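You operate a simulated robot arm through the tools that you are given. There is no shell and no other tool. Be economical: measure what you need, move in short steps, check, and stop when the job is done.

The job below is to be done with a simulated robot arm. You get a single attempt, and the scene is never put back.

Task
Polish a patch of the loafer's toe from the black tin, then close the tin.
Fine: use the small brush and put it back; the other tins stay shut. Set down upright: small brush. A coat counts when it lies all over at full strength: go over it till it gets no stronger.
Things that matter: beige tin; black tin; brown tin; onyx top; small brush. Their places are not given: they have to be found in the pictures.

Only the result counts: the job must be done as asked and must still hold three seconds after the hand-in. Knocking over, shifting, dropping, spilling or breaking anything else fails it.

Robot
A 6-joint arm with a two-finger parallel gripper, fixed in place. Base frame: the origin is at the foot of the arm, x ahead of it, y to its left, z up; the work surface is at about z = 0. Units: m, rad, N and s.
With the tool pointing down near the work surface it reaches from about 0.14 to 0.58 m from the base axis. Its first joint turns from -1.152 to 1.152 rad. Payload 2.1 kg.
Tool frame: the origin (TCP) lies between the finger pads and is the grasp point; the fingertips stand 0.03 m ahead of it; z points along the fingers, y is the line along which they close. The gripper opens to 0.094 m. The fingers are 0.028 m wide and 0.01 m thick; the gripper's body (0.05 by 0.096 m) begins 0.055 m behind the TCP.
Orientation is that of the tool frame in the base frame, as [roll, pitch, yaw] about the fixed x, y, z axes, in that order (R = Rz(yaw) Ry(pitch) Rx(roll)). With the fingers straight down and closing along the base's y, the tool's x points along the base's -x, its y along +y and its z along -z.

Tools
- The arm moves only by the tool apply_moves. Its argument "rows" is a list of rows, each a list of 3 entries, a list of its own where there are three numbers: the shift along the tool's x, y, z in m, then the turn, a rotation vector about the tool's x, y, z in rad, then the opening, from 0 (shut) to 1 (fully open). In form: [[[dx, dy, dz], [ax, ay, az], gripper], ...]. A call has 1 to 8 rows; each row is the pose to reach, as a shift and turn from the pose commanded when the call began, along the tool's axes at that moment. Each row takes 0.2 s and may step no farther than 0.05 m and 0.15 rad from the row before; otherwise, or with a gripper value out of range, the whole call is refused. A pose out of reach is approached as far as the arm can. The call stops where the force on the tool passes 70 N (or 10 N more than at its start, if that is more) or the arm is blocked; 0.2 s more then pass. Each finger travels about 0.072 m/s and halts on what it meets, pressing with about 43 N; the grip force reading is that of the motor and also rises with nothing between the fingers. The clock runs only during rows and for 0.2 s after the last one: add rows that repeat a pose to give the fingers time. It gives the time, the measured TCP pose, the force on the tool (base axes), the opening and the grip force at its end, in the units of the frame above (readings bear some noise), with the torque about the TCP (base axes, N m) and any sound that the robot's microphone picked up.
- Cameras (640 x 400 px; columns grow to the right, rows downward): "scene" is fixed at [0.0223, -0.3732, 0.4543]; the picture's right is [0.87, -0.49, 0.00], its down [-0.34, -0.61, -0.71] and it looks along [0.35, 0.62, -0.70] (base axes); focal length 214 px, centre (320, 200). "wrist" rides on the gripper at [0.076, 0.014, -0.102] in the tool frame; the picture's right is [-0.18, 0.98, 0.00], its down [-0.75, -0.14, -0.64] and it looks along [-0.63, -0.12, 0.77] (tool axes); focal length 243 px, centre (320, 200).
- camera(camera): a new picture of that camera. The clock stands still meanwhile.
- pixel_to_xyz(camera, pixels): for up to 12 pixels [column, row] of the newest picture of that camera ("zoom" is the newest enlarged one), the place [x, y, z] in the base frame of the surface seen there, good to about 0.002 m, but the place of the scene camera against the robot may be out by one fixed shift of up to 0.025 m in any direction. The clock stands still meanwhile.
- inspect(camera, box): a new picture of the part [left, top, right, bottom] of that camera's present view, enlarged. The clock stands still meanwhile.
- job_done(): hands the job in; it is judged then, once.

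Work in short steps. Measure before you move; look again where a grasp or a placing could have gone wrong, and mend it. You have 80 turns and 34 pictures in all, those below and enlarged ones among them. Open the gripper and draw the arm clear of the work before you hand the job in, unless the task says otherwise; then end with one line.

The tools are called after ">>>" as a command line: name --argument value ..., lists and objects as JSON in quotes. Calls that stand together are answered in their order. apply_moves: Moves the arm, as the interface text tells. Its arguments: {"type":"object","properties":{"rows":{"type":"array","items":{"type":"array"}}},"required":["rows"]} The other tools are called the same way: camera (camera) takes a picture; pixel_to_xyz (camera, pixels) gives the place of the surface under pixels of a picture; inspect (camera, box) takes an enlarged picture of a part of a camera's view; job_done () hands the job in.

At the start:

```text
t: 0.0
tool_pos: [0.3416, 0.0561, 0.4177]
ee_rot: [-3.141, 0.0, 3.141]
wrist_force: [1.0, -0.8, 0.2]
torque: [0.0, 0.03, -0.02]
finger_gap: 0.0941
grip_force: 0.2
```

scene: 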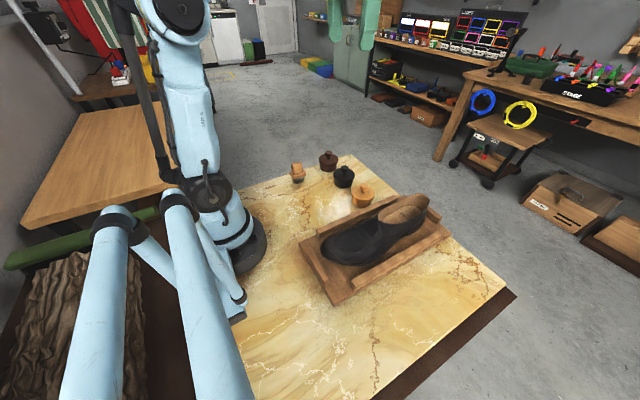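
wrist: 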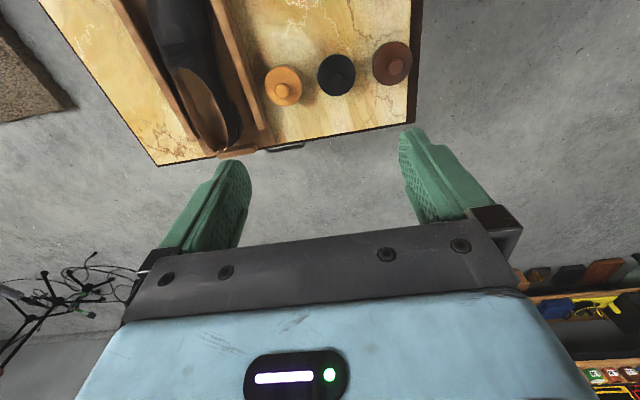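

The scene shows three tins and a brush-like thing near (297,172), plus the shoe in a tray. I zoom in and measure.

>>> inspect --camera "scene" --box '[270, 140, 400, 221]'

>>> inspect --camera "scene" --box '[230, 140, 518, 320]'

>>> pixel_to_xyz --camera "wrist" --pixels '[[283, 90], [283, 75], [338, 72], [338, 60], [394, 66], [392, 50], [310, 120], [190, 30], [205, 110], [240, 100], [185, 5], [260, 110]]'

```text
4.92 times, centred on (335, 180) of scene
```

zoom: 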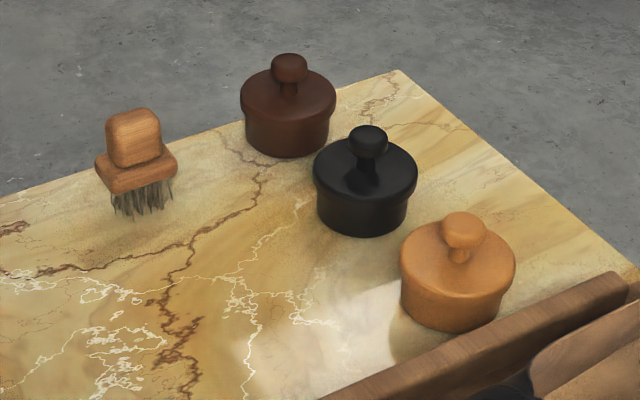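

```text
2.22 times, centred on (374, 230) of scene
```

zoom: 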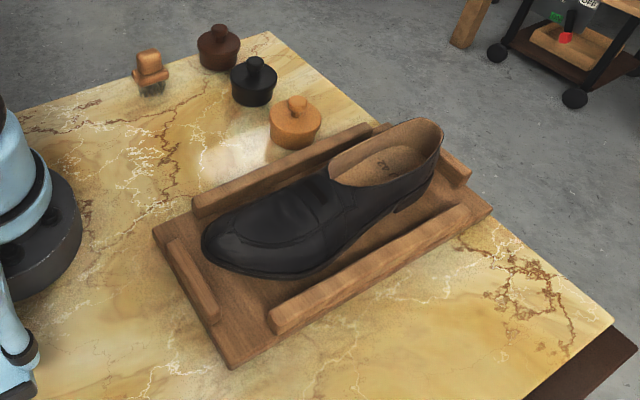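

```text
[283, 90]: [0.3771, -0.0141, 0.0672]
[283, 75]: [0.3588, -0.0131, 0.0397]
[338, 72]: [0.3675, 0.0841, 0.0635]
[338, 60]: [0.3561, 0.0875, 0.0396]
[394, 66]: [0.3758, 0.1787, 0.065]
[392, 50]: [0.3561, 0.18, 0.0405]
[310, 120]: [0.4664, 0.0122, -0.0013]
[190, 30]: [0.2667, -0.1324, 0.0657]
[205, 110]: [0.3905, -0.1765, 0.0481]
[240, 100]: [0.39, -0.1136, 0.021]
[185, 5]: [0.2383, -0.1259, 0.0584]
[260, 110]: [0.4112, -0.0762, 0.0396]
```

I compute the scene/wrist shift via the tin knobs and get the brush and toe places from the last zoom (shoe view, 2.22x).

>>> pixel_to_xyz --camera "scene" --pixels '[[345, 168], [364, 187], [329, 153], [297, 164], [297, 168], [293, 176], [303, 174], [298, 182], [345, 246], [335, 248], [355, 240], [360, 232]]'

>>> apply_moves --rows '[[[0.05, 0, 0], [0, 0, 0], 1], [[0.1, 0, 0], [0, 0, 0], 1], [[0.15, 0.03, 0], [0, 0, 0], 1]]'

>>> camera --camera "wrist"

```text
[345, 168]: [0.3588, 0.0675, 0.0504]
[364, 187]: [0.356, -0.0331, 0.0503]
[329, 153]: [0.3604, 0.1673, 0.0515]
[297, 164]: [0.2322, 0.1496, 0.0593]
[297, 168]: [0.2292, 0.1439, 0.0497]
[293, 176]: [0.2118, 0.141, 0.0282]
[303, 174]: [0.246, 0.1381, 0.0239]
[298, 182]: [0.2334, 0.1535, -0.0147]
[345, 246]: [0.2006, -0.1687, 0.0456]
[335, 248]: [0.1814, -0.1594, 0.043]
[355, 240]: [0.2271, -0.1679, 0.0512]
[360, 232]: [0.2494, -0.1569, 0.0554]
```

```text
refused: row 3 steps farther than a row can; nothing moved
```

```text
29 pictures are left
```

wrist: 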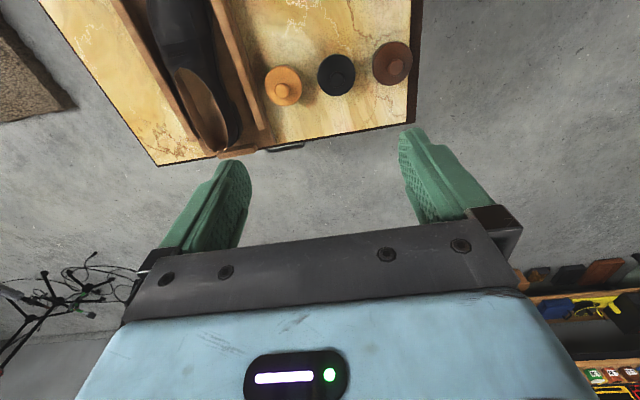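

Row too long; redo with smaller steps, backing so the wrist camera sees tins and brush.

>>> apply_moves --rows '[[[0.04, 0.01, 0], [0, 0, 0], 1], [[0.08, 0.02, 0], [0, 0, 0], 1], [[0.12, 0.03, 0], [0, 0, 0], 1], [[0.15, 0.03, 0], [0, 0, 0], 1]]'

>>> camera --camera "wrist"

```text
t: 1.0
tool_pos: [0.1893, 0.0856, 0.4188]
ee_rot: [-3.14, -0.001, 3.14]
wrist_force: [-0.1, 0.5, -1.1]
torque: [-0.02, 0.0, -0.01]
finger_gap: 0.0939
grip_force: 0.0
```

```text
28 pictures are left
```

wrist: 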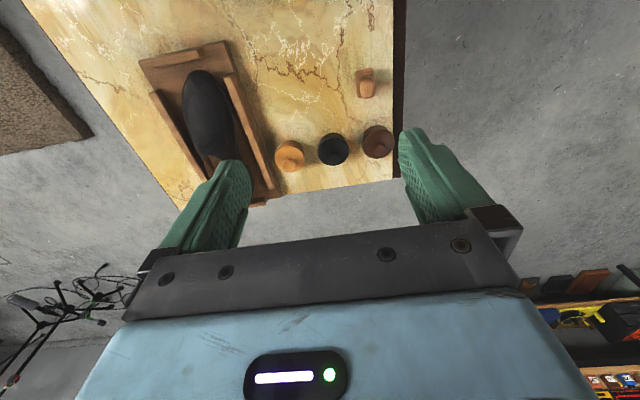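

The brush is at about (367,85). I zoom in and measure it and the tins.

>>> inspect --camera "wrist" --box '[260, 60, 420, 160]'

>>> inspect --camera "wrist" --box '[130, 40, 290, 140]'

```text
4.00 times, centred on (340, 110) of wrist
```

zoom: 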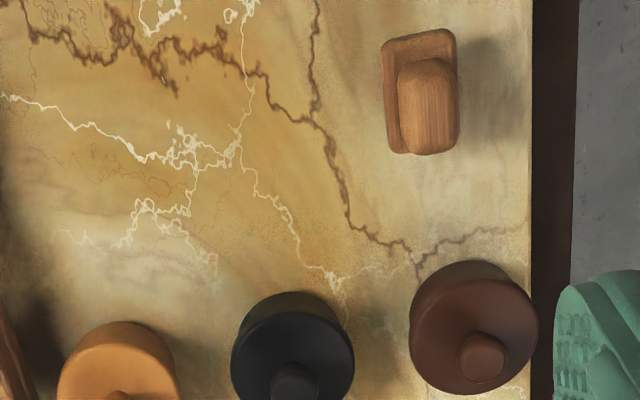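

```text
4.00 times, centred on (210, 90) of wrist
```

zoom: 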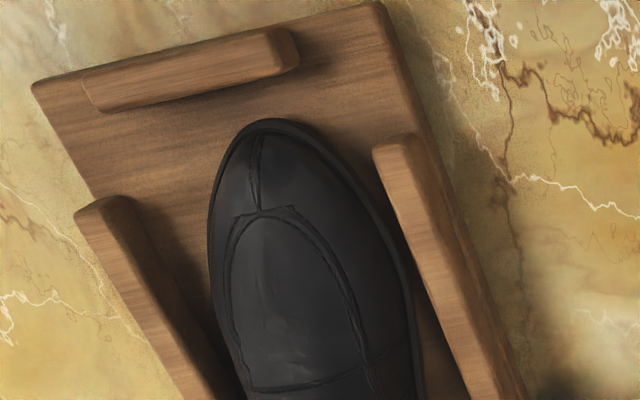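

I measure brush handle/back, black tin, and toe points from the wrist picture.

>>> pixel_to_xyz --camera "wrist" --pixels '[[367, 80], [362, 79], [373, 79], [367, 90], [358, 72], [373, 69], [357.5, 84], [333, 157], [333, 145], [334, 135], [320, 148], [347, 148]]'

>>> pixel_to_xyz --camera "wrist" --pixels '[[195, 72], [205, 75], [198, 90], [208, 90], [215, 90], [190, 90], [203, 105], [215, 105], [192, 105], [205, 120], [208, 82], [200, 82]]'

```text
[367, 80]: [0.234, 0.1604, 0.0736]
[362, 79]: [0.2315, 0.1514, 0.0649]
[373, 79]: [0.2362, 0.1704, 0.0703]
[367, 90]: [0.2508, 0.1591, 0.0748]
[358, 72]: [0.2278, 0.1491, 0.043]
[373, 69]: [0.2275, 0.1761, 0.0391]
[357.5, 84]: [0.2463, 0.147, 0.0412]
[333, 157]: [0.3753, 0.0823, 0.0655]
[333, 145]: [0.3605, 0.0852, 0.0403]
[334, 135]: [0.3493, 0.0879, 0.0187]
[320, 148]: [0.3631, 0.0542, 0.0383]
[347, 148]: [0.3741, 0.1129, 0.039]
```

```text
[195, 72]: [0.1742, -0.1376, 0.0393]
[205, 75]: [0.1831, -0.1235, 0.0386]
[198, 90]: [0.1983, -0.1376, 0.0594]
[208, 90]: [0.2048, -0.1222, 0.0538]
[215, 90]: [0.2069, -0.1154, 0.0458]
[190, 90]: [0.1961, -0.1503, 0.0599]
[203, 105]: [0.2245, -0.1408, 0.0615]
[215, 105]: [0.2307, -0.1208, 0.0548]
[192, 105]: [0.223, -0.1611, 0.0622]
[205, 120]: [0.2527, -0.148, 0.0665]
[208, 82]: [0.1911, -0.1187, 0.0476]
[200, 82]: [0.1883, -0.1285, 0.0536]
```

I move above the black tin's knob (≈0.372, 0.084) at z 0.20 to look closely.

>>> apply_moves --rows '[[[-0.03, 0, 0.036], [0, 0, 0], 1], [[-0.06, 0, 0.072], [0, 0, 0], 1], [[-0.09, 0, 0.108], [0, 0, 0], 1], [[-0.12, 0, 0.145], [0, 0, 0], 1], [[-0.15, 0, 0.182], [0, 0, 0], 1], [[-0.181, -0.002, 0.219], [0, 0, 0], 1], [[-0.181, -0.002, 0.219], [0, 0, 0], 1]]'

>>> camera --camera "wrist"

```text
t: 2.6
tool_pos: [0.3723, 0.0849, 0.1948]
ee_rot: [3.141, 0.0, 3.139]
wrist_force: [0.2, 0.3, 0.6]
torque: [0.02, 0.03, 0.0]
finger_gap: 0.0942
grip_force: 0.1
```

```text
25 pictures are left
```

wrist: 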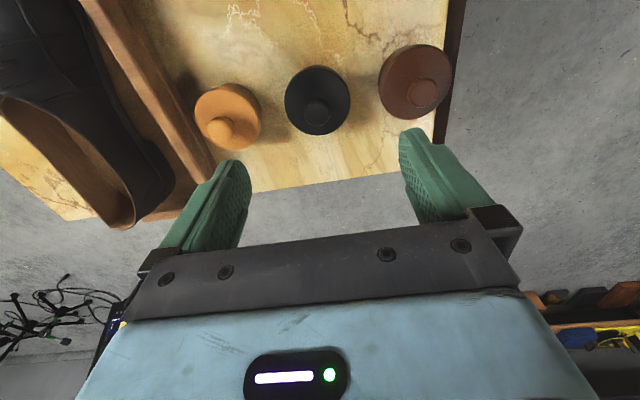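

I measure the knob around (318,111) and lid edges.

>>> pixel_to_xyz --camera "wrist" --pixels '[[318, 105], [318, 112], [318, 118], [318, 122], [308, 112], [328, 112], [287, 100], [350, 100], [318, 68], [318, 132], [318, 85], [318, 94]]'

>>> inspect --camera "wrist" --box '[270, 50, 366, 110]'

```text
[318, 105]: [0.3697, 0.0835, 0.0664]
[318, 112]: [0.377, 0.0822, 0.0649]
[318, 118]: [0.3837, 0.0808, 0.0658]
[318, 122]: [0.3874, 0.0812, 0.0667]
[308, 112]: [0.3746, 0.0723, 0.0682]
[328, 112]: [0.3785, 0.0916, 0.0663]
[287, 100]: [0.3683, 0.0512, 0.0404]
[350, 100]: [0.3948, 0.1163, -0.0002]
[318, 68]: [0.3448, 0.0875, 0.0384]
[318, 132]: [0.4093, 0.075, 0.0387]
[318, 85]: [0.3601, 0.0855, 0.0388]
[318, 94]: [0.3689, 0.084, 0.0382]
```

```text
6.67 times, centred on (318, 80) of wrist
```

zoom: 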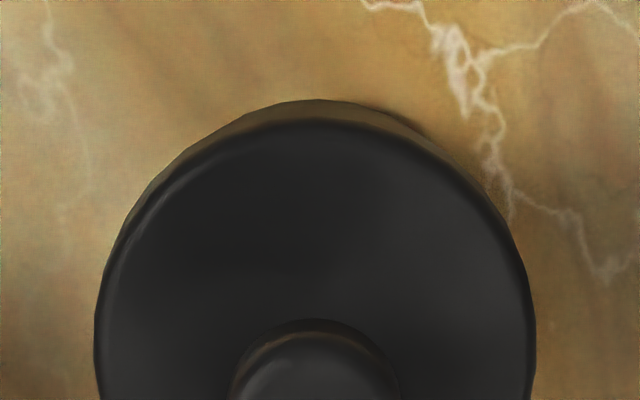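

Knob centre ≈ (0.377, 0.082), top z 0.067. I centre over it and lower to about z 0.085 with the gripper half open.

>>> apply_moves --rows '[[[-0.0047, -0.0025, 0.035], [0, 0, 0], 0.6], [[-0.0047, -0.0025, 0.075], [0, 0, 0], 0.5], [[-0.0047, -0.0025, 0.108], [0, 0, 0], 0.45], [[-0.0047, -0.0025, 0.108], [0, 0, 0], 0.45]]'

```text
t: 3.6
tool_pos: [0.3744, 0.0813, 0.0882]
ee_rot: [-3.142, 0.0, -3.141]
wrist_force: [-0.3, 0.2, -0.4]
torque: [0.0, 0.03, 0.0]
finger_gap: 0.0424
grip_force: 0.1
```

At z 0.088; lower 13 mm and close on the knob.

>>> apply_moves --rows '[[[-0.001, -0.0003, 0.013], [0, 0, 0], 0.45], [[-0.001, -0.0003, 0.013], [0, 0, 0], 0.1], [[-0.001, -0.0003, 0.013], [0, 0, 0], 0], [[-0.001, -0.0003, 0.013], [0, 0, 0], 0]]'

```text
t: 4.6
tool_pos: [0.3753, 0.0818, 0.0752]
ee_rot: [-3.141, 0.0, -3.141]
wrist_force: [0.7, -1.6, 1.1]
torque: [-0.04, 0.0, -0.04]
finger_gap: 0.0224
grip_force: 43.4
```

Gripped at gap 0.022. Lift slowly.

>>> apply_moves --rows '[[[0, 0, -0.01], [0, 0, 0], 0], [[0, 0, -0.03], [0, 0, 0], 0], [[0, 0, -0.06], [0, 0, 0], 0], [[0, 0, -0.09], [0, 0, 0], 0]]'

>>> camera --camera "scene"

```text
t: 5.6
tool_pos: [0.3783, 0.0827, 0.1688]
ee_rot: [-3.141, -0.002, 3.142]
wrist_force: [0.0, 0.3, -0.3]
torque: [-0.02, -0.03, 0.03]
finger_gap: 0.0002
grip_force: 33.0
heard: snap
```

```text
23 pictures are left
```

scene: 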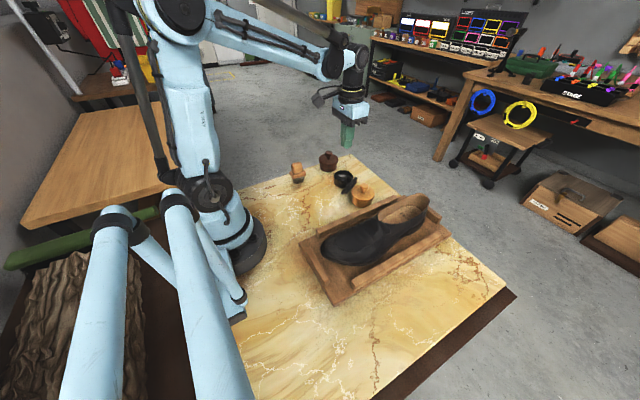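

The lid snapped off but slipped from the fingers. Look closely.

>>> inspect --camera "scene" --box '[290, 145, 402, 215]'

>>> camera --camera "wrist"

```text
5.71 times, centred on (346, 180) of scene
```

zoom: 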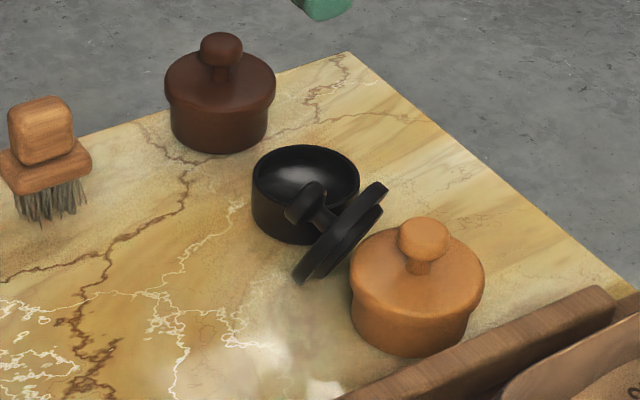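

```text
21 pictures are left
```

wrist: 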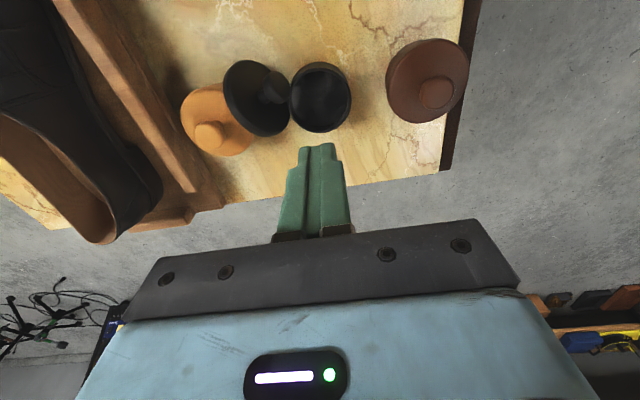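

The lid is lying tilted between the black and beige tins, knob leaning on the open tin. I zoom and measure its pose.

>>> pixel_to_xyz --camera "wrist" --pixels '[[228, 90], [240, 65], [250, 62], [235, 95], [245, 110], [255, 128], [270, 132], [285, 122], [262, 85], [270, 95], [272, 85], [280, 92]]'

>>> pixel_to_xyz --camera "wrist" --pixels '[[320, 66], [320, 131], [292, 100], [349, 100], [320, 85], [320, 100], [320, 115], [275, 100], [285, 75], [288, 92], [208, 135], [437, 92]]'

>>> inspect --camera "wrist" --box '[208, 50, 368, 150]'

```text
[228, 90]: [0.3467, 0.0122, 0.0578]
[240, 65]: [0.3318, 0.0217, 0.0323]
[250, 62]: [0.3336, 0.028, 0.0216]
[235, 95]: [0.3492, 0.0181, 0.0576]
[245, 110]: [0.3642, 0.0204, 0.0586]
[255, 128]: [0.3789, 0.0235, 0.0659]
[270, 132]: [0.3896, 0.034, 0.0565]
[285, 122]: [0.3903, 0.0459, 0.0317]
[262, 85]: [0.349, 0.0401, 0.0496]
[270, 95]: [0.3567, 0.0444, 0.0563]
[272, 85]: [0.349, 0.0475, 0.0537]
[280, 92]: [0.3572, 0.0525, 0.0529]
```

```text
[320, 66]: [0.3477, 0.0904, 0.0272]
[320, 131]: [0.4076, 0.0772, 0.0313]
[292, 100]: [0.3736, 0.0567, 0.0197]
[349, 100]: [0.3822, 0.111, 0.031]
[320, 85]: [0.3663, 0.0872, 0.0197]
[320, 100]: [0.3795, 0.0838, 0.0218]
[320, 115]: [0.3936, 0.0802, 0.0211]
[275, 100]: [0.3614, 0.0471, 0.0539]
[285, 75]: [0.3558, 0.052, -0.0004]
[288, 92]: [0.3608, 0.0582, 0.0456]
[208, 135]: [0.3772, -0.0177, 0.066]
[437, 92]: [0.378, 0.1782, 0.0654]
```

```text
4.00 times, centred on (288, 100) of wrist
```

zoom: 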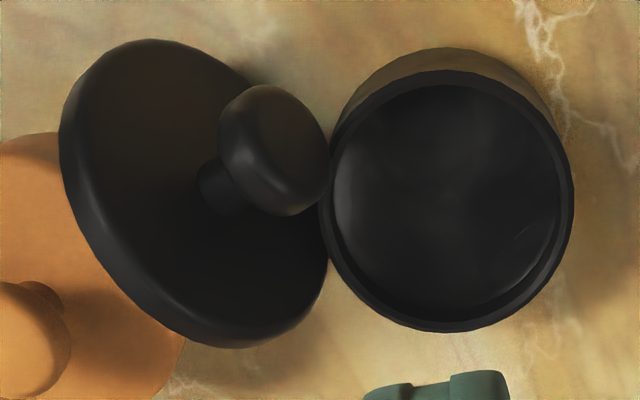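

Tin stays put at ≈(0.378,0.084); the lid leans on the beige tin, its axis ≈(-0.34,0.82,0.45), knob ≈(0.355,0.049,0.047). I turn the tool so the fingers will close across the knob (along (0.92,0.38)), opening to about 0.04.

>>> apply_moves --rows '[[[0, 0, -0.01], [0, 0, 0.147], 0.2], [[0, 0, -0.02], [0, 0, 0.294], 0.4], [[0, 0, -0.02], [0, 0, 0.441], 0.42], [[0, 0, -0.02], [0, 0, 0.588], 0.42], [[0, 0, -0.02], [0, 0, 0.735], 0.42], [[0, 0, -0.02], [0, 0, 0.882], 0.42], [[0, 0, -0.02], [0, 0, 1.03], 0.42], [[0, 0, -0.02], [0, 0, 1.178], 0.42]]'

```text
t: 7.4
tool_pos: [0.3786, 0.0815, 0.1876]
ee_rot: [3.14, 0.0, 1.962]
wrist_force: [0.5, -0.1, -0.3]
torque: [-0.01, -0.04, 0.01]
finger_gap: 0.0394
grip_force: 0.0
```

Now tilt 0.25 rad and hover about 60 mm over the knob, then look.

>>> apply_moves --rows '[[[-0.008, -0.017, 0.02], [0, -0.125, 0], 0.42], [[-0.0164, -0.0338, 0.05], [0, -0.25, 0], 0.42], [[-0.0164, -0.0338, 0.06], [0, -0.25, 0], 0.42], [[-0.0164, -0.0338, 0.06], [0, -0.25, 0], 0.42]]'

>>> camera --camera "wrist"

```text
t: 8.4
tool_pos: [0.3532, 0.0533, 0.1286]
ee_rot: [3.141, 0.249, 1.965]
wrist_force: [0.6, -0.2, 0.0]
torque: [-0.02, -0.02, 0.03]
finger_gap: 0.0395
grip_force: 0.1
```

```text
19 pictures are left
```

wrist: 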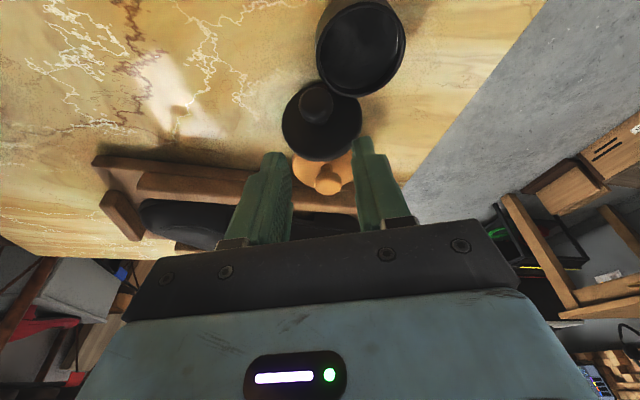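

Knob appears at (316,103), nearly on the finger centreline. I measure the knob from this view.

>>> pixel_to_xyz --camera "wrist" --pixels '[[316, 95], [316, 103], [316, 112], [305, 103], [328, 103], [316, 120], [316, 88], [295, 130], [345, 130], [320, 156], [286, 115], [357, 115]]'

>>> inspect --camera "wrist" --box '[240, 60, 400, 160]'

```text
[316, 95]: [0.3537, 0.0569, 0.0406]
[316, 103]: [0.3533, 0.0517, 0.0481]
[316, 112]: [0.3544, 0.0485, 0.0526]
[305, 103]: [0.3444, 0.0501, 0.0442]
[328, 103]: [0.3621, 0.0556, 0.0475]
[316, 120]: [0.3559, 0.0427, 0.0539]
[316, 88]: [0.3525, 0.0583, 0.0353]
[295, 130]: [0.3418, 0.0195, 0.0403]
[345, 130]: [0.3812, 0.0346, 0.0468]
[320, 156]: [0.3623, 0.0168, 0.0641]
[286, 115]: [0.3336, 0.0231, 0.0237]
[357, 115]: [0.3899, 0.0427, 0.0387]
```

```text
4.00 times, centred on (320, 110) of wrist
```

zoom: 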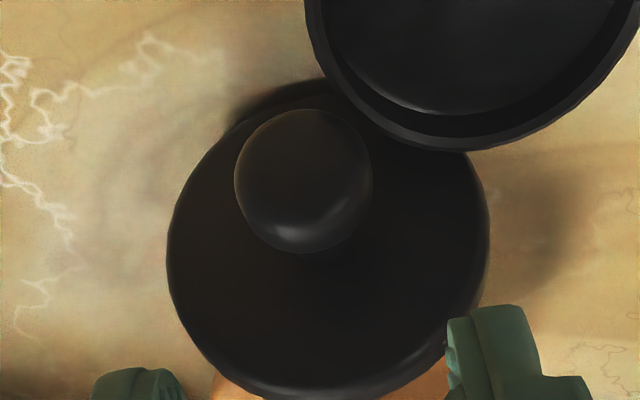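

The knob's head centre ≈(0.356,0.047,0.042). I lower almost there with reduced tilt, keeping tips above the tin rim (z 0.031).

>>> apply_moves --rows '[[[0.003, 0.0003, 0.02], [0, 0.075, 0], 0.42], [[0.0058, 0.0003, 0.0433], [0, 0.15, 0], 0.42], [[0.0065, 0.0003, 0.0575], [0, 0.15, 0], 0.42], [[0.0065, 0.0003, 0.0575], [0, 0.15, 0], 0.42]]'

>>> inspect --camera "wrist" --box '[200, 80, 440, 230]'

```text
t: 9.4
tool_pos: [0.3554, 0.0456, 0.0696]
ee_rot: [-3.14, 0.101, 1.962]
wrist_force: [-0.8, -0.3, -0.5]
torque: [0.01, 0.0, -0.02]
finger_gap: 0.0396
grip_force: 0.0
```

```text
2.67 times, centred on (320, 155) of wrist
```

zoom: 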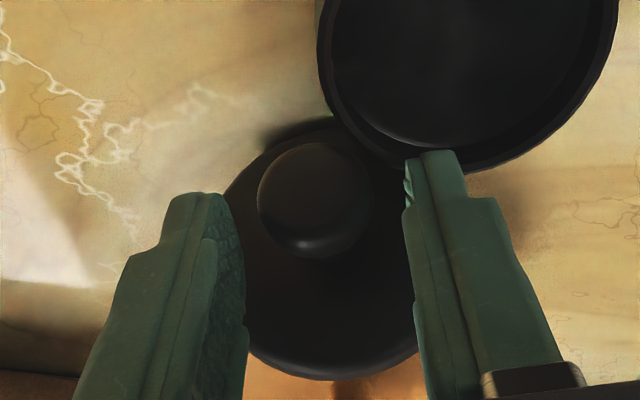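

Fingers straddle the knob. Lower 4 mm and close.

>>> apply_moves --rows '[[[0, 0, 0.004], [0, 0, 0], 0.42], [[0, 0, 0.004], [0, 0, 0], 0.2], [[0, 0, 0.004], [0, 0, 0], 0], [[0, 0, 0.004], [0, 0, 0], 0], [[0, 0, 0.004], [0, 0, 0], 0]]'

```text
t: 10.6
tool_pos: [0.3564, 0.0456, 0.0665]
ee_rot: [3.141, 0.102, 1.963]
wrist_force: [0.6, -0.4, -0.3]
torque: [-0.01, -0.01, 0.02]
finger_gap: 0.0225
grip_force: 43.1
```

Gripped, gap 0.0225 again. Lift straight up gently (base z) and look.

>>> apply_moves --rows '[[[0, 0, -0.01], [0, 0, 0], 0], [[0.001, 0, -0.03], [0, 0, 0], 0], [[0.003, 0, -0.06], [0, 0, 0], 0], [[0.005, 0, -0.09], [0, 0, 0], 0], [[0.007, 0, -0.12], [0, 0, 0], 0]]'

>>> inspect --camera "scene" --box '[270, 90, 430, 215]'

```text
t: 11.8
tool_pos: [0.3485, 0.0652, 0.1855]
ee_rot: [3.14, 0.1, 1.963]
wrist_force: [0.0, 0.5, -1.0]
torque: [0.02, -0.02, 0.01]
finger_gap: 0.0232
grip_force: 42.7
```

```text
3.20 times, centred on (350, 152) of scene
```

zoom: 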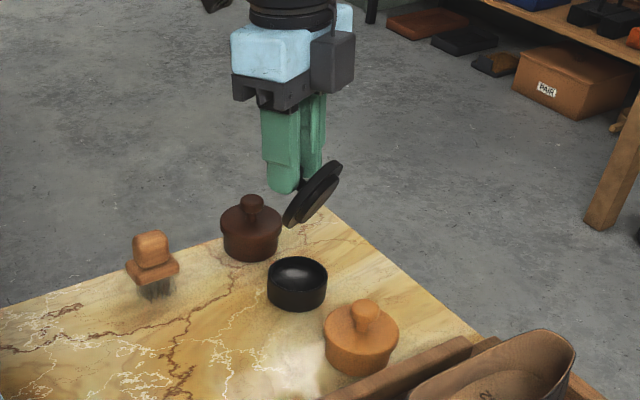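

Lid is held and all tins stand. I move to clear table at about (0.27,0.05) while turning the lid upright by 0.95 rad.

>>> apply_moves --rows '[[[0.002, -0.011, 0], [0, 0.136, 0], 0], [[0.004, -0.022, 0], [0, 0.272, 0], 0], [[0.006, -0.033, 0], [0, 0.408, 0], 0], [[0.009, -0.044, 0], [0, 0.544, 0], 0], [[0.011, -0.055, 0], [0, 0.68, 0], 0], [[0.013, -0.066, 0], [0, 0.815, 0], 0], [[0.016, -0.078, 0], [0, 0.95, 0], 0], [[0.016, -0.078, 0], [0, 0.95, 0], 0]]'

>>> inspect --camera "scene" --box '[230, 90, 390, 215]'

```text
t: 13.6
tool_pos: [0.2757, 0.0628, 0.1845]
ee_rot: [3.137, -0.847, 1.964]
wrist_force: [-0.3, -0.9, -0.7]
torque: [0.02, 0.02, 0.02]
finger_gap: 0.0234
grip_force: 43.3
out of reach, approached as far as the arm can: row 7, 8
```

```text
3.20 times, centred on (310, 152) of scene
```

zoom: 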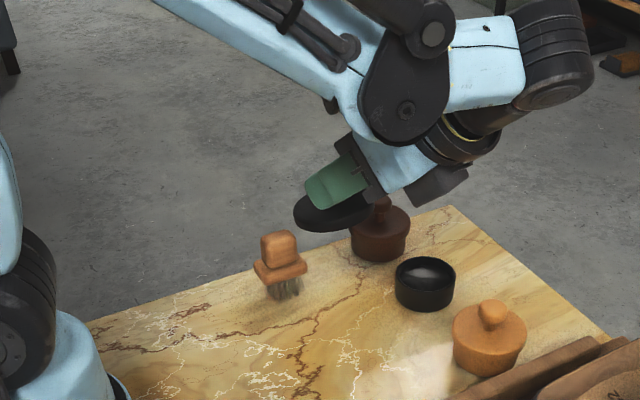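

Lid is close to upright, hanging at ≈(0.269,0.08). I lower it 0.10 m over clear table.

>>> apply_moves --rows '[[[-0.025, 0, 0.022], [0, 0, 0], 0], [[-0.05, 0, 0.044], [0, 0, 0], 0], [[-0.075, 0, 0.066], [0, 0, 0], 0], [[-0.075, 0, 0.066], [0, 0, 0], 0]]'

>>> inspect --camera "scene" --box '[250, 130, 394, 220]'

```text
t: 14.6
tool_pos: [0.2776, 0.0626, 0.0837]
ee_rot: [3.138, -0.848, 1.964]
wrist_force: [0.2, 0.2, 0.0]
torque: [-0.01, 0.01, -0.01]
finger_gap: 0.0233
grip_force: 43.1
```

```text
4.44 times, centred on (322, 175) of scene
```

zoom: 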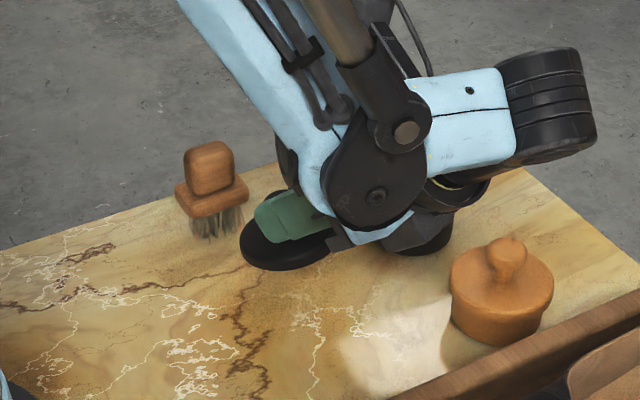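

No contact yet. Lower another ~15 mm carefully.

>>> apply_moves --rows '[[[-0.0056, 0, 0.005], [0, 0, 0], 0], [[-0.0113, 0, 0.01], [0, 0, 0], 0], [[-0.0113, 0, 0.01], [0, 0, 0], 0]]'

>>> camera --camera "wrist"

```text
t: 15.4
tool_pos: [0.2778, 0.0629, 0.069]
ee_rot: [3.138, -0.847, 1.963]
wrist_force: [0.5, 0.4, -0.2]
torque: [0.01, -0.01, -0.02]
finger_gap: 0.0233
grip_force: 43.1
```

```text
13 pictures are left
```

wrist: 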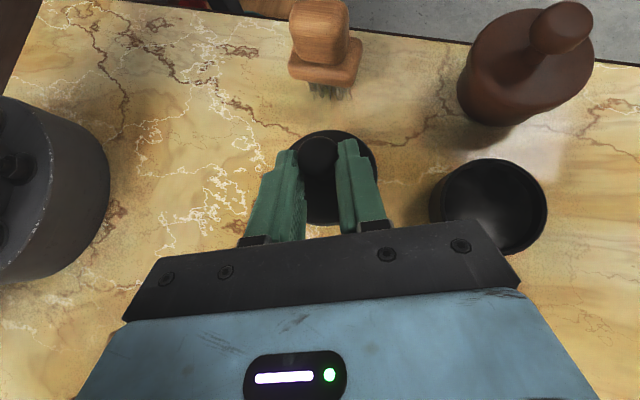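

I measure lid rim heights to find remaining clearance.

>>> pixel_to_xyz --camera "wrist" --pixels '[[330, 134], [295, 142], [370, 160], [320, 150], [323, 180], [320, 215], [340, 220], [372, 145], [320, 90], [328, 80], [320, 25], [320, 60]]'

```text
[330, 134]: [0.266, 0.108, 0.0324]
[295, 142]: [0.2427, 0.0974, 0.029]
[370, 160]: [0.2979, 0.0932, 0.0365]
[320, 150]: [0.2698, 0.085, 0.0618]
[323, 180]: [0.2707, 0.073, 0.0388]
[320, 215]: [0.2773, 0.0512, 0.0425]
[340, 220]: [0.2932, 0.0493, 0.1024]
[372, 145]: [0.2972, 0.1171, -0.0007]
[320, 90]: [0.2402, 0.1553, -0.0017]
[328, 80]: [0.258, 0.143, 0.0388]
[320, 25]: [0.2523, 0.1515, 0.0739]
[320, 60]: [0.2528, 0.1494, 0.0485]
```

Lid face is nearly level (z 0.03–0.042). I lower another 14 mm in small steps watching for contact.

>>> apply_moves --rows '[[[-0.003, 0, 0.0026], [0, 0, 0], 0], [[-0.006, 0, 0.0053], [0, 0, 0], 0], [[-0.0083, 0, 0.0073], [0, 0, 0], 0], [[-0.0105, 0, 0.0092], [0, 0, 0], 0]]'

```text
t: 16.4
tool_pos: [0.2776, 0.0641, 0.056]
ee_rot: [3.14, -0.849, 1.963]
wrist_force: [-0.1, -0.6, -0.7]
torque: [-0.03, 0.05, 0.01]
finger_gap: 0.0231
grip_force: 42.9
```

Still free; lower 6 mm more.

>>> apply_moves --rows '[[[-0.0015, 0, 0.0013], [0, 0, 0], 0], [[-0.003, 0, 0.0026], [0, 0, 0], 0], [[-0.0045, 0, 0.004], [0, 0, 0], 0]]'

```text
t: 17.2
tool_pos: [0.2757, 0.0639, 0.0505]
ee_rot: [3.136, -0.854, 1.964]
wrist_force: [3.0, -6.6, 29.0]
torque: [0.57, 0.27, -0.01]
finger_gap: 0.0236
grip_force: 42.8
```

Contact felt (29 N). Ease up 1.5 mm and open the fingers.

>>> apply_moves --rows '[[[0.0015, 0, -0.0013], [0, 0, 0], 0], [[0.0015, 0, -0.0013], [0, 0, 0], 0.3], [[0.0015, 0, -0.0013], [0, 0, 0], 0.5], [[0.0015, 0, -0.0013], [0, 0, 0], 0.5], [[0.0015, 0, -0.0013], [0, 0, 0], 0.5]]'

```text
t: 18.4
tool_pos: [0.276, 0.0643, 0.0514]
ee_rot: [3.139, -0.849, 1.964]
wrist_force: [-0.3, -0.3, -0.2]
torque: [-0.01, -0.02, -0.01]
finger_gap: 0.0472
grip_force: 0.1
```

Released. Back off along the tool axis, and raise while returning to vertical.

>>> apply_moves --rows '[[[0, 0, -0.03], [0, 0, 0], 0.5], [[0.005, 0, -0.065], [0, 0, 0], 0.5], [[0.03, 0, -0.1], [0, -0.14, 0], 0.5], [[0.055, 0, -0.12], [0, -0.28, 0], 0.5], [[0.075, 0, -0.13], [0, -0.42, 0], 0.5], [[0.095, 0, -0.14], [0, -0.56, 0], 0.5], [[0.115, 0, -0.15], [0, -0.7, 0], 0.5], [[0.13, 0, -0.15], [0, -0.845, 0], 0.5]]'

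>>> apply_moves --rows '[[[0, 0, 0], [0, 0, -0.148], 0.5], [[0, 0, 0], [0, 0, -0.296], 0.5], [[0, 0, 0], [0, 0, -0.444], 0.5], [[0, 0, 0], [0, 0, -0.592], 0.5], [[0, 0, 0], [0, 0, -0.74], 0.5], [[0, 0, 0], [0, 0, -0.888], 0.5], [[0, 0, 0], [0, 0, -1.034], 0.5], [[0, 0, 0], [0, 0, -1.18], 0.5]]'

```text
t: 20.2
tool_pos: [0.2869, 0.036, 0.251]
ee_rot: [3.14, -0.001, 1.963]
wrist_force: [0.5, -0.2, -0.5]
torque: [-0.02, 0.02, 0.01]
finger_gap: 0.0468
grip_force: 0.1
out of reach, approached as far as the arm can: row 1, 2
```

```text
t: 22.0
tool_pos: [0.2859, 0.0386, 0.248]
ee_rot: [3.136, -0.002, -3.137]
wrist_force: [0.3, 0.6, 0.4]
torque: [-0.01, 0.03, 0.0]
finger_gap: 0.0469
grip_force: 0.0
```

Fingers vertical again with original yaw. Hover over the brush at (0.243,0.161,0.20) and look.

>>> apply_moves --rows '[[[0.012, 0.035, 0.0], [0, 0, 0], 0.5], [[0.025, 0.07, 0.0], [0, 0, 0], 0.5], [[0.035, 0.1, 0.03], [0, 0, 0], 0.5], [[0.043, 0.1225, 0.05], [0, 0, 0], 0.5], [[0.043, 0.1225, 0.05], [0, 0, 0], 0.5]]'

>>> camera --camera "wrist"

```text
t: 23.2
tool_pos: [0.2446, 0.1598, 0.1979]
ee_rot: [3.136, -0.002, -3.139]
wrist_force: [-0.4, -0.7, -0.3]
torque: [0.0, -0.01, 0.0]
finger_gap: 0.0471
grip_force: 0.0
```

```text
12 pictures are left
```

wrist: 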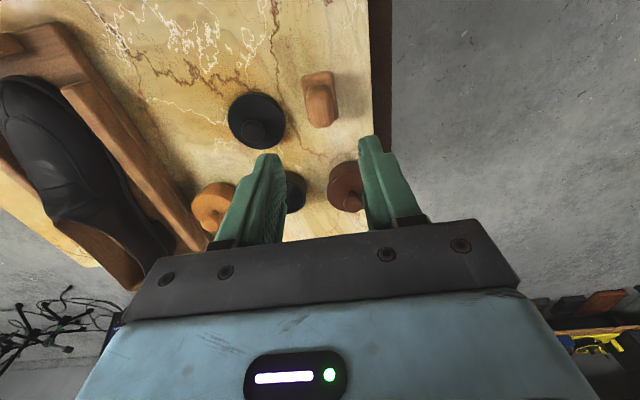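

Lid lies flat at (256,121). Measure brush handle and lid.

>>> pixel_to_xyz --camera "wrist" --pixels '[[322, 90], [322, 105], [322, 118], [312, 105], [333, 105], [322, 123], [306, 82], [332, 73], [305, 95], [255, 131], [252, 127], [257, 94]]'

```text
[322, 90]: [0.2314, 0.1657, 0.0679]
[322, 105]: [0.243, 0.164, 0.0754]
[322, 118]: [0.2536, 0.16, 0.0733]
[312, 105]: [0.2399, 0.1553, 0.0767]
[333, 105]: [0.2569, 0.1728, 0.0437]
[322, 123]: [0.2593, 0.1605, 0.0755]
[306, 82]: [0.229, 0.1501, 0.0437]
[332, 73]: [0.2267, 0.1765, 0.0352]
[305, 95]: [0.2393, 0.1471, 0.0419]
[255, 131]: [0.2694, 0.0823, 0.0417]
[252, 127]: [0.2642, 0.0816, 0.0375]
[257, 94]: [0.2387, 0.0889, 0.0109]
```

Brush handle centre ≈(0.2455,0.1615), turned about −0.12 rad. I align and descend to z≈0.078.

>>> apply_moves --rows '[[[-0.0012, 0.001, 0.04], [0, 0, 0.12], 0.5], [[-0.0012, 0.001, 0.08], [0, 0, 0.12], 0.5], [[-0.0012, 0.001, 0.11], [0, 0, 0.12], 0.5], [[-0.0012, 0.001, 0.11], [0, 0, 0.12], 0.5]]'

>>> inspect --camera "wrist" --box '[200, 80, 440, 230]'

```text
t: 24.2
tool_pos: [0.2426, 0.1615, 0.0902]
ee_rot: [3.135, -0.001, 3.024]
wrist_force: [0.4, 1.2, 0.4]
torque: [0.0, 0.02, 0.0]
finger_gap: 0.047
grip_force: 0.1
```

```text
2.67 times, centred on (320, 155) of wrist
```

zoom: 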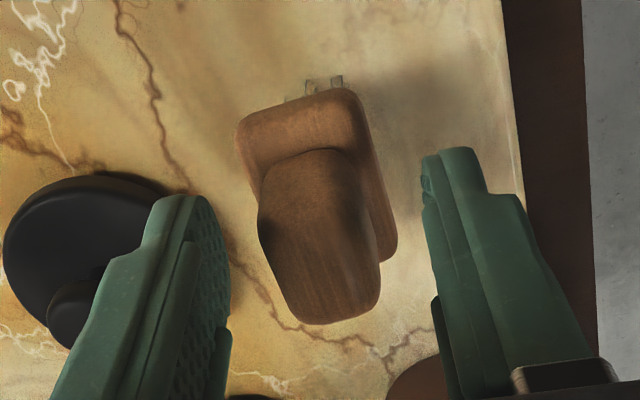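

Aligned. Descend 12 mm and grip the handle.

>>> apply_moves --rows '[[[-0.001, 0, 0.012], [0, 0, 0], 0.5], [[-0.001, 0, 0.012], [0, 0, 0], 0.3], [[-0.001, 0, 0.012], [0, 0, 0], 0], [[-0.001, 0, 0.012], [0, 0, 0], 0], [[-0.001, 0, 0.012], [0, 0, 0], 0]]'

```text
t: 25.4
tool_pos: [0.2426, 0.162, 0.0774]
ee_rot: [3.137, -0.002, 3.024]
wrist_force: [0.6, 0.5, -0.4]
torque: [0.02, 0.0, -0.04]
finger_gap: 0.0272
grip_force: 42.9
```

Brush gripped. Lift 0.10 and carry over the black tin.

>>> apply_moves --rows '[[[0, 0, -0.04], [0, 0, 0], 0], [[0, 0, -0.08], [0, 0, 0], 0], [[0, 0, -0.1], [0, 0, 0], 0], [[-0.036, -0.0155, -0.1], [0, 0, 0], 0], [[-0.072, -0.031, -0.1], [0, 0, 0], 0], [[-0.108, -0.0464, -0.1], [0, 0, 0], 0], [[-0.1427, -0.0618, -0.1], [0, 0, 0], 0], [[-0.1427, -0.0618, -0.1], [0, 0, 0], 0]]'

>>> camera --camera "wrist"

```text
t: 27.2
tool_pos: [0.3828, 0.084, 0.1744]
ee_rot: [3.135, -0.002, 3.025]
wrist_force: [-0.3, 0.2, -1.2]
torque: [-0.02, -0.01, 0.0]
finger_gap: 0.0271
grip_force: 43.2
```

```text
10 pictures are left
```

wrist: 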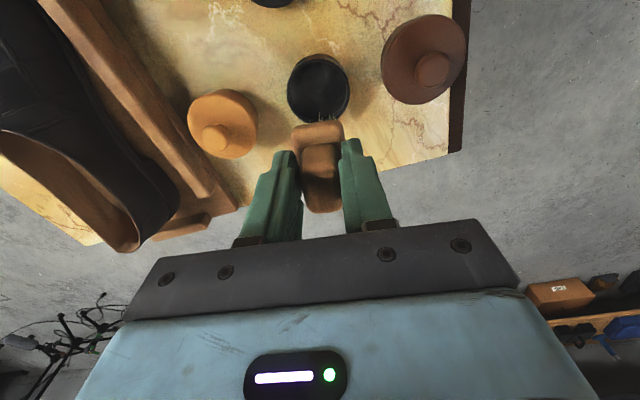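

Verify the tin position and the brush's place relative to the TCP.

>>> pixel_to_xyz --camera "wrist" --pixels '[[318, 56], [290, 90], [349, 90], [320, 80], [320, 100], [293, 130], [341, 124], [318, 128], [322, 145], [322, 210], [323, 115], [315, 116]]'

```text
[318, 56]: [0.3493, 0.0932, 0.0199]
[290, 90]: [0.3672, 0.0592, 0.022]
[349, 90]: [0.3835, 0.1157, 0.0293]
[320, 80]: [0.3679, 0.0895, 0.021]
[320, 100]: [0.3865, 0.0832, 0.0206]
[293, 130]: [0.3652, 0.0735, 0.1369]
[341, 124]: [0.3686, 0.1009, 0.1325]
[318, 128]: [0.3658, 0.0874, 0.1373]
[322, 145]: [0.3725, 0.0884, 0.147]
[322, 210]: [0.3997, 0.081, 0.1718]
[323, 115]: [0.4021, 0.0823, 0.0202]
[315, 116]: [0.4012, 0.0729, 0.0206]
```

Tin centre ≈(0.378,0.085); polish at z≈0.0205. Lower the brush to just above the polish.

>>> apply_moves --rows '[[[0.004, -0.0005, 0.03], [0, 0, 0], 0], [[0.004, -0.0005, 0.055], [0, 0, 0], 0], [[0.004, -0.0005, 0.07], [0, 0, 0], 0], [[0.004, -0.0005, 0.074], [0, 0, 0], 0], [[0.004, -0.0005, 0.077], [0, 0, 0], 0], [[0.004, -0.0005, 0.077], [0, 0, 0], 0]]'

```text
t: 28.4
tool_pos: [0.3769, 0.0825, 0.1009]
ee_rot: [3.137, 0.001, 3.023]
wrist_force: [-1.8, -0.2, 26.5]
torque: [-0.08, -0.47, 0.01]
finger_gap: 0.0274
grip_force: 42.9
stopped in row 5: the force on the tool passed its limit at 78 N (the readings are from after the stop); the commanded pose is now the measured one
```

Contact on the polish at z≈0.101 (firm). Ease up 1 mm and dab with tiny strokes, then lift a little.

>>> apply_moves --rows '[[[0, 0, -0.001], [0, 0, 0], 0], [[0.003, 0, -0.001], [0, 0, 0], 0], [[-0.003, 0, -0.001], [0, 0, 0], 0], [[0, 0.003, -0.001], [0, 0, 0], 0], [[0, -0.003, -0.001], [0, 0, 0], 0], [[0, 0, -0.001], [0, 0, 0], 0]]'

>>> apply_moves --rows '[[[0, 0, -0.03], [0, 0, 0], 0], [[0, 0, -0.07], [0, 0, 0], 0], [[0, 0, -0.08], [0, 0, 0], 0]]'

>>> inspect --camera "scene" --box '[270, 100, 430, 200]'

```text
t: 29.8
tool_pos: [0.3756, 0.0817, 0.1028]
ee_rot: [3.139, -0.002, 3.023]
wrist_force: [-0.6, -2.7, 4.2]
torque: [-0.21, -0.06, -0.06]
finger_gap: 0.0272
grip_force: 42.9
```

```text
t: 30.6
tool_pos: [0.3777, 0.0852, 0.1836]
ee_rot: [3.137, 0.0, 3.024]
wrist_force: [-0.4, 0.6, -0.6]
torque: [0.0, 0.03, -0.04]
finger_gap: 0.0271
grip_force: 43.1
```

```text
4.00 times, centred on (350, 150) of scene
```

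zoom: 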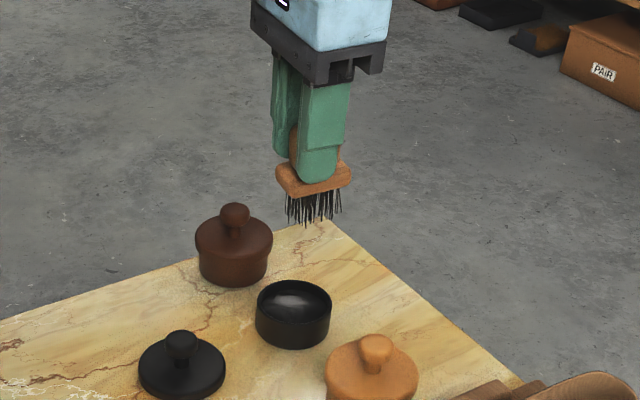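

Bristles are now black. Carry over the toe at about (0.215,-0.148), staying high, and look.

>>> apply_moves --rows '[[[0.022, -0.0415, -0.01], [0, 0, 0], 0], [[0.0446, -0.083, -0.01], [0, 0, 0], 0], [[0.067, -0.1247, -0.01], [0, 0, 0], 0], [[0.0892, -0.1663, -0.01], [0, 0, 0], 0], [[0.1115, -0.208, -0.01], [0, 0, 0], 0], [[0.1338, -0.2494, -0.01], [0, 0, 0], 0], [[0.1338, -0.2494, -0.01], [0, 0, 0], 0]]'

>>> camera --camera "wrist"

```text
t: 32.1
tool_pos: [0.2129, -0.1479, 0.1901]
ee_rot: [3.137, -0.004, 3.023]
wrist_force: [-0.7, 0.1, -0.7]
torque: [0.0, 0.0, -0.03]
finger_gap: 0.0274
grip_force: 42.9
```

```text
8 pictures are left
```

wrist: 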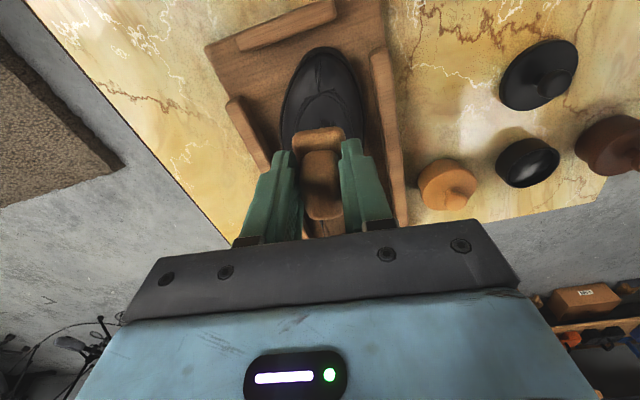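

Measure the toe surface profile under this view.

>>> pixel_to_xyz --camera "wrist" --pixels '[[318, 55], [300, 75], [318, 70], [338, 75], [295, 95], [318, 90], [345, 95], [290, 115], [305, 112], [320, 112], [335, 112], [352, 115]]'

>>> inspect --camera "wrist" --box '[256, 40, 384, 120]'

```text
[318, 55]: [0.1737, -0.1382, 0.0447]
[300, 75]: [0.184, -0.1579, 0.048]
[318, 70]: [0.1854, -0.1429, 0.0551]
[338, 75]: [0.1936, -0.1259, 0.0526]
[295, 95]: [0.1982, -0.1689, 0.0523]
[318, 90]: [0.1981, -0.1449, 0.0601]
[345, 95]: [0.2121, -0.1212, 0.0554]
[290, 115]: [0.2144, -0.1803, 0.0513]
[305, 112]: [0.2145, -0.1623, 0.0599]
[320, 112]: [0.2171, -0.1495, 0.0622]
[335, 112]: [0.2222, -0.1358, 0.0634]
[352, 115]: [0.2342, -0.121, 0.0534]
```

```text
5.00 times, centred on (320, 80) of wrist
```

zoom: 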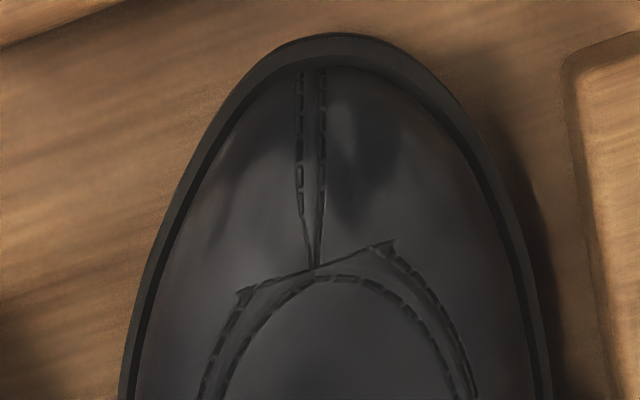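

No marked patch visible; I'll cover the toe box top around (0.185–0.23, ±0.015). Lower toward expected contact at TCP z≈0.141.

>>> apply_moves --rows '[[[0, 0, 0.025], [0, 0, 0], 0], [[0, 0, 0.042], [0, 0, 0], 0], [[0, 0, 0.045], [0, 0, 0], 0], [[0, 0, 0.047], [0, 0, 0], 0], [[0, 0, 0.048], [0, 0, 0], 0]]'

```text
t: 33.4
tool_pos: [0.2151, -0.1486, 0.1428]
ee_rot: [3.137, -0.001, 3.023]
wrist_force: [1.0, -0.1, -0.6]
torque: [-0.01, 0.0, -0.02]
finger_gap: 0.0273
grip_force: 43.5
```

Not touching yet; continue 1 mm at a time.

>>> apply_moves --rows '[[[0, 0, 0.001], [0, 0, 0], 0], [[0, 0, 0.002], [0, 0, 0], 0]]'

```text
t: 34.0
tool_pos: [0.2144, -0.1484, 0.1425]
ee_rot: [3.137, 0.0, 3.024]
wrist_force: [-0.1, 0.0, -0.3]
torque: [0.01, 0.03, 0.0]
finger_gap: 0.0271
grip_force: 43.5
```

>>> apply_moves --rows '[[[0, 0, 0.001], [0, 0, 0], 0], [[0, 0, 0.002], [0, 0, 0], 0]]'

```text
t: 34.5
tool_pos: [0.2137, -0.1487, 0.1405]
ee_rot: [3.138, -0.002, 3.022]
wrist_force: [-2.3, -0.4, 9.4]
torque: [-0.02, -0.19, 0.01]
finger_gap: 0.027
grip_force: 43.1
```

Light contact (9 N). Stroke to and fro along the toe with this pressure.

>>> apply_moves --rows '[[[0.006, 0.001, 0.0005], [0, 0, 0], 0], [[0.012, 0.002, 0.0015], [0, 0, 0], 0], [[0.006, 0.001, 0.0005], [0, 0, 0], 0], [[0, 0, 0], [0, 0, 0], 0], [[-0.008, -0.001, -0.0005], [0, 0, 0], 0], [[0, 0, 0], [0, 0, 0], 0], [[0.006, 0.001, 0.0005], [0, 0, 0], 0], [[0.012, 0.002, 0.0015], [0, 0, 0], 0]]'

>>> inspect --camera "scene" --box '[300, 200, 400, 263]'

```text
t: 36.4
tool_pos: [0.2026, -0.1444, 0.1381]
ee_rot: [3.138, -0.001, 3.023]
wrist_force: [0.1, -0.7, 3.4]
torque: [0.02, -0.21, -0.02]
finger_gap: 0.0269
grip_force: 43.4
```

```text
6.35 times, centred on (350, 232) of scene
```

zoom: 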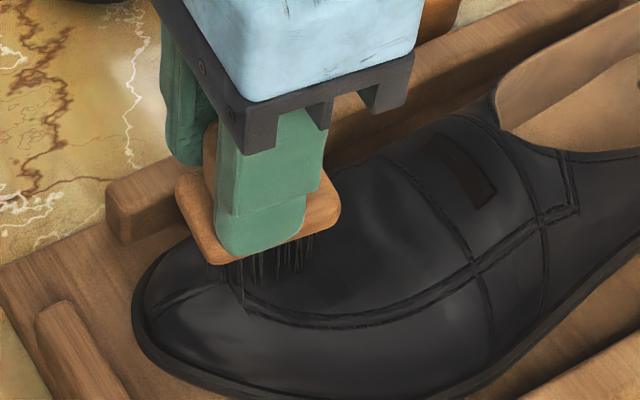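

Lift and look at the coat from the wrist.

>>> apply_moves --rows '[[[0.01, 0, -0.03], [0, 0, 0], 0], [[0.01, 0, -0.06], [0, 0, 0], 0], [[-0.03, 0, -0.08], [0, 0, 0], 0], [[-0.07, 0, -0.09], [0, 0, 0], 0], [[-0.08, 0, -0.09], [0, 0, 0], 0]]'

>>> inspect --camera "scene" --box '[310, 210, 390, 260]'

```text
t: 37.5
tool_pos: [0.2823, -0.1553, 0.2279]
ee_rot: [3.139, -0.003, 3.024]
wrist_force: [-0.8, 0.7, -0.3]
torque: [-0.04, 0.02, 0.0]
finger_gap: 0.0268
grip_force: 43.0
```

```text
8.00 times, centred on (350, 235) of scene
```

zoom: 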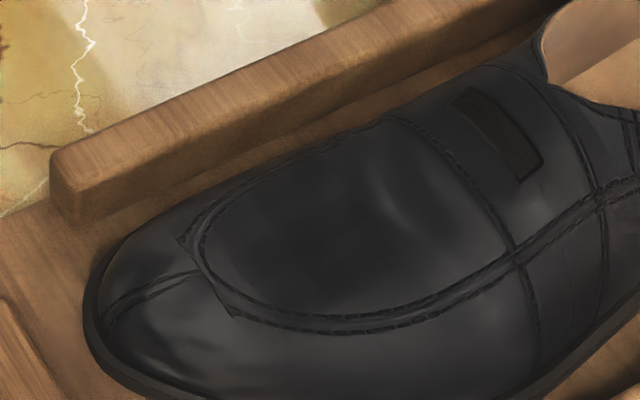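

Coat is hard to see; I go over it more thoroughly: return to the toe and stroke over a wider area.

>>> apply_moves --rows '[[[0.04, 0, 0.03], [0, 0, 0], 0], [[0.07, 0, 0.06], [0, 0, 0], 0], [[0.074, 0, 0.08], [0, 0, 0], 0], [[0.074, 0, 0.0895], [0, 0, 0], 0]]'

>>> apply_moves --rows '[[[-0.008, 0, -0.0005], [0, 0, 0], 0], [[-0.016, 0, -0.001], [0, 0, 0], 0], [[-0.024, 0, -0.0015], [0, 0, 0], 0], [[-0.024, 0.006, -0.0015], [0, 0, 0], 0], [[-0.016, 0.008, -0.001], [0, 0, 0], 0], [[-0.008, 0.008, -0.0005], [0, 0, 0], 0], [[0, 0.008, 0], [0, 0, 0], 0], [[0.006, 0.004, 0.001], [0, 0, 0], 0]]'

>>> apply_moves --rows '[[[-0.006, -0.008, -0.001], [0, 0, 0], 0], [[-0.006, -0.014, -0.001], [0, 0, 0], 0], [[-0.014, -0.014, -0.0013], [0, 0, 0], 0], [[-0.022, -0.014, -0.0018], [0, 0, 0], 0], [[-0.03, -0.014, -0.0022], [0, 0, 0], 0], [[-0.022, -0.008, -0.0018], [0, 0, 0], 0], [[-0.014, -0.006, -0.0013], [0, 0, 0], 0], [[-0.006, -0.004, -0.001], [0, 0, 0], 0]]'

```text
t: 38.5
tool_pos: [0.2092, -0.147, 0.138]
ee_rot: [3.139, -0.006, 3.023]
wrist_force: [-15.6, 0.7, 37.4]
torque: [0.07, -0.15, 0.02]
finger_gap: 0.0272
grip_force: 42.8
```

```text
t: 38.9
tool_pos: [0.211, -0.1477, 0.1402]
ee_rot: [3.14, -0.02, 3.02]
wrist_force: [-6.3, 0.4, 15.1]
torque: [0.09, -0.01, 0.04]
finger_gap: 0.0274
grip_force: 43.3
stopped in row 1: the force on the tool passed its limit at 84 N (the readings are from after the stop); the commanded pose is now the measured one
```

```text
t: 39.9
tool_pos: [0.2227, -0.1628, 0.1423]
ee_rot: [3.139, -0.032, 3.018]
wrist_force: [-5.2, 0.2, 21.6]
torque: [0.21, -0.3, 0.07]
finger_gap: 0.0271
grip_force: 43.1
stopped in row 4: the force on the tool passed its limit at 79 N (the readings are from after the stop); the commanded pose is now the measured one
```

Pressing too hard; ease up 1.5 mm, restore level, and stroke more lightly.

>>> apply_moves --rows '[[[0, 0, -0.002], [0, -0.032, 0], 0], [[0.008, 0.002, -0.0012], [0, -0.032, 0], 0], [[0.016, 0.004, -0.0002], [0, -0.032, 0], 0], [[0.022, 0.006, 0.0015], [0, -0.032, 0], 0]]'

```text
t: 40.9
tool_pos: [0.2017, -0.1566, 0.1405]
ee_rot: [3.14, -0.002, 3.019]
wrist_force: [0.6, -1.1, -0.7]
torque: [0.04, 0.04, 0.0]
finger_gap: 0.0269
grip_force: 42.6
```

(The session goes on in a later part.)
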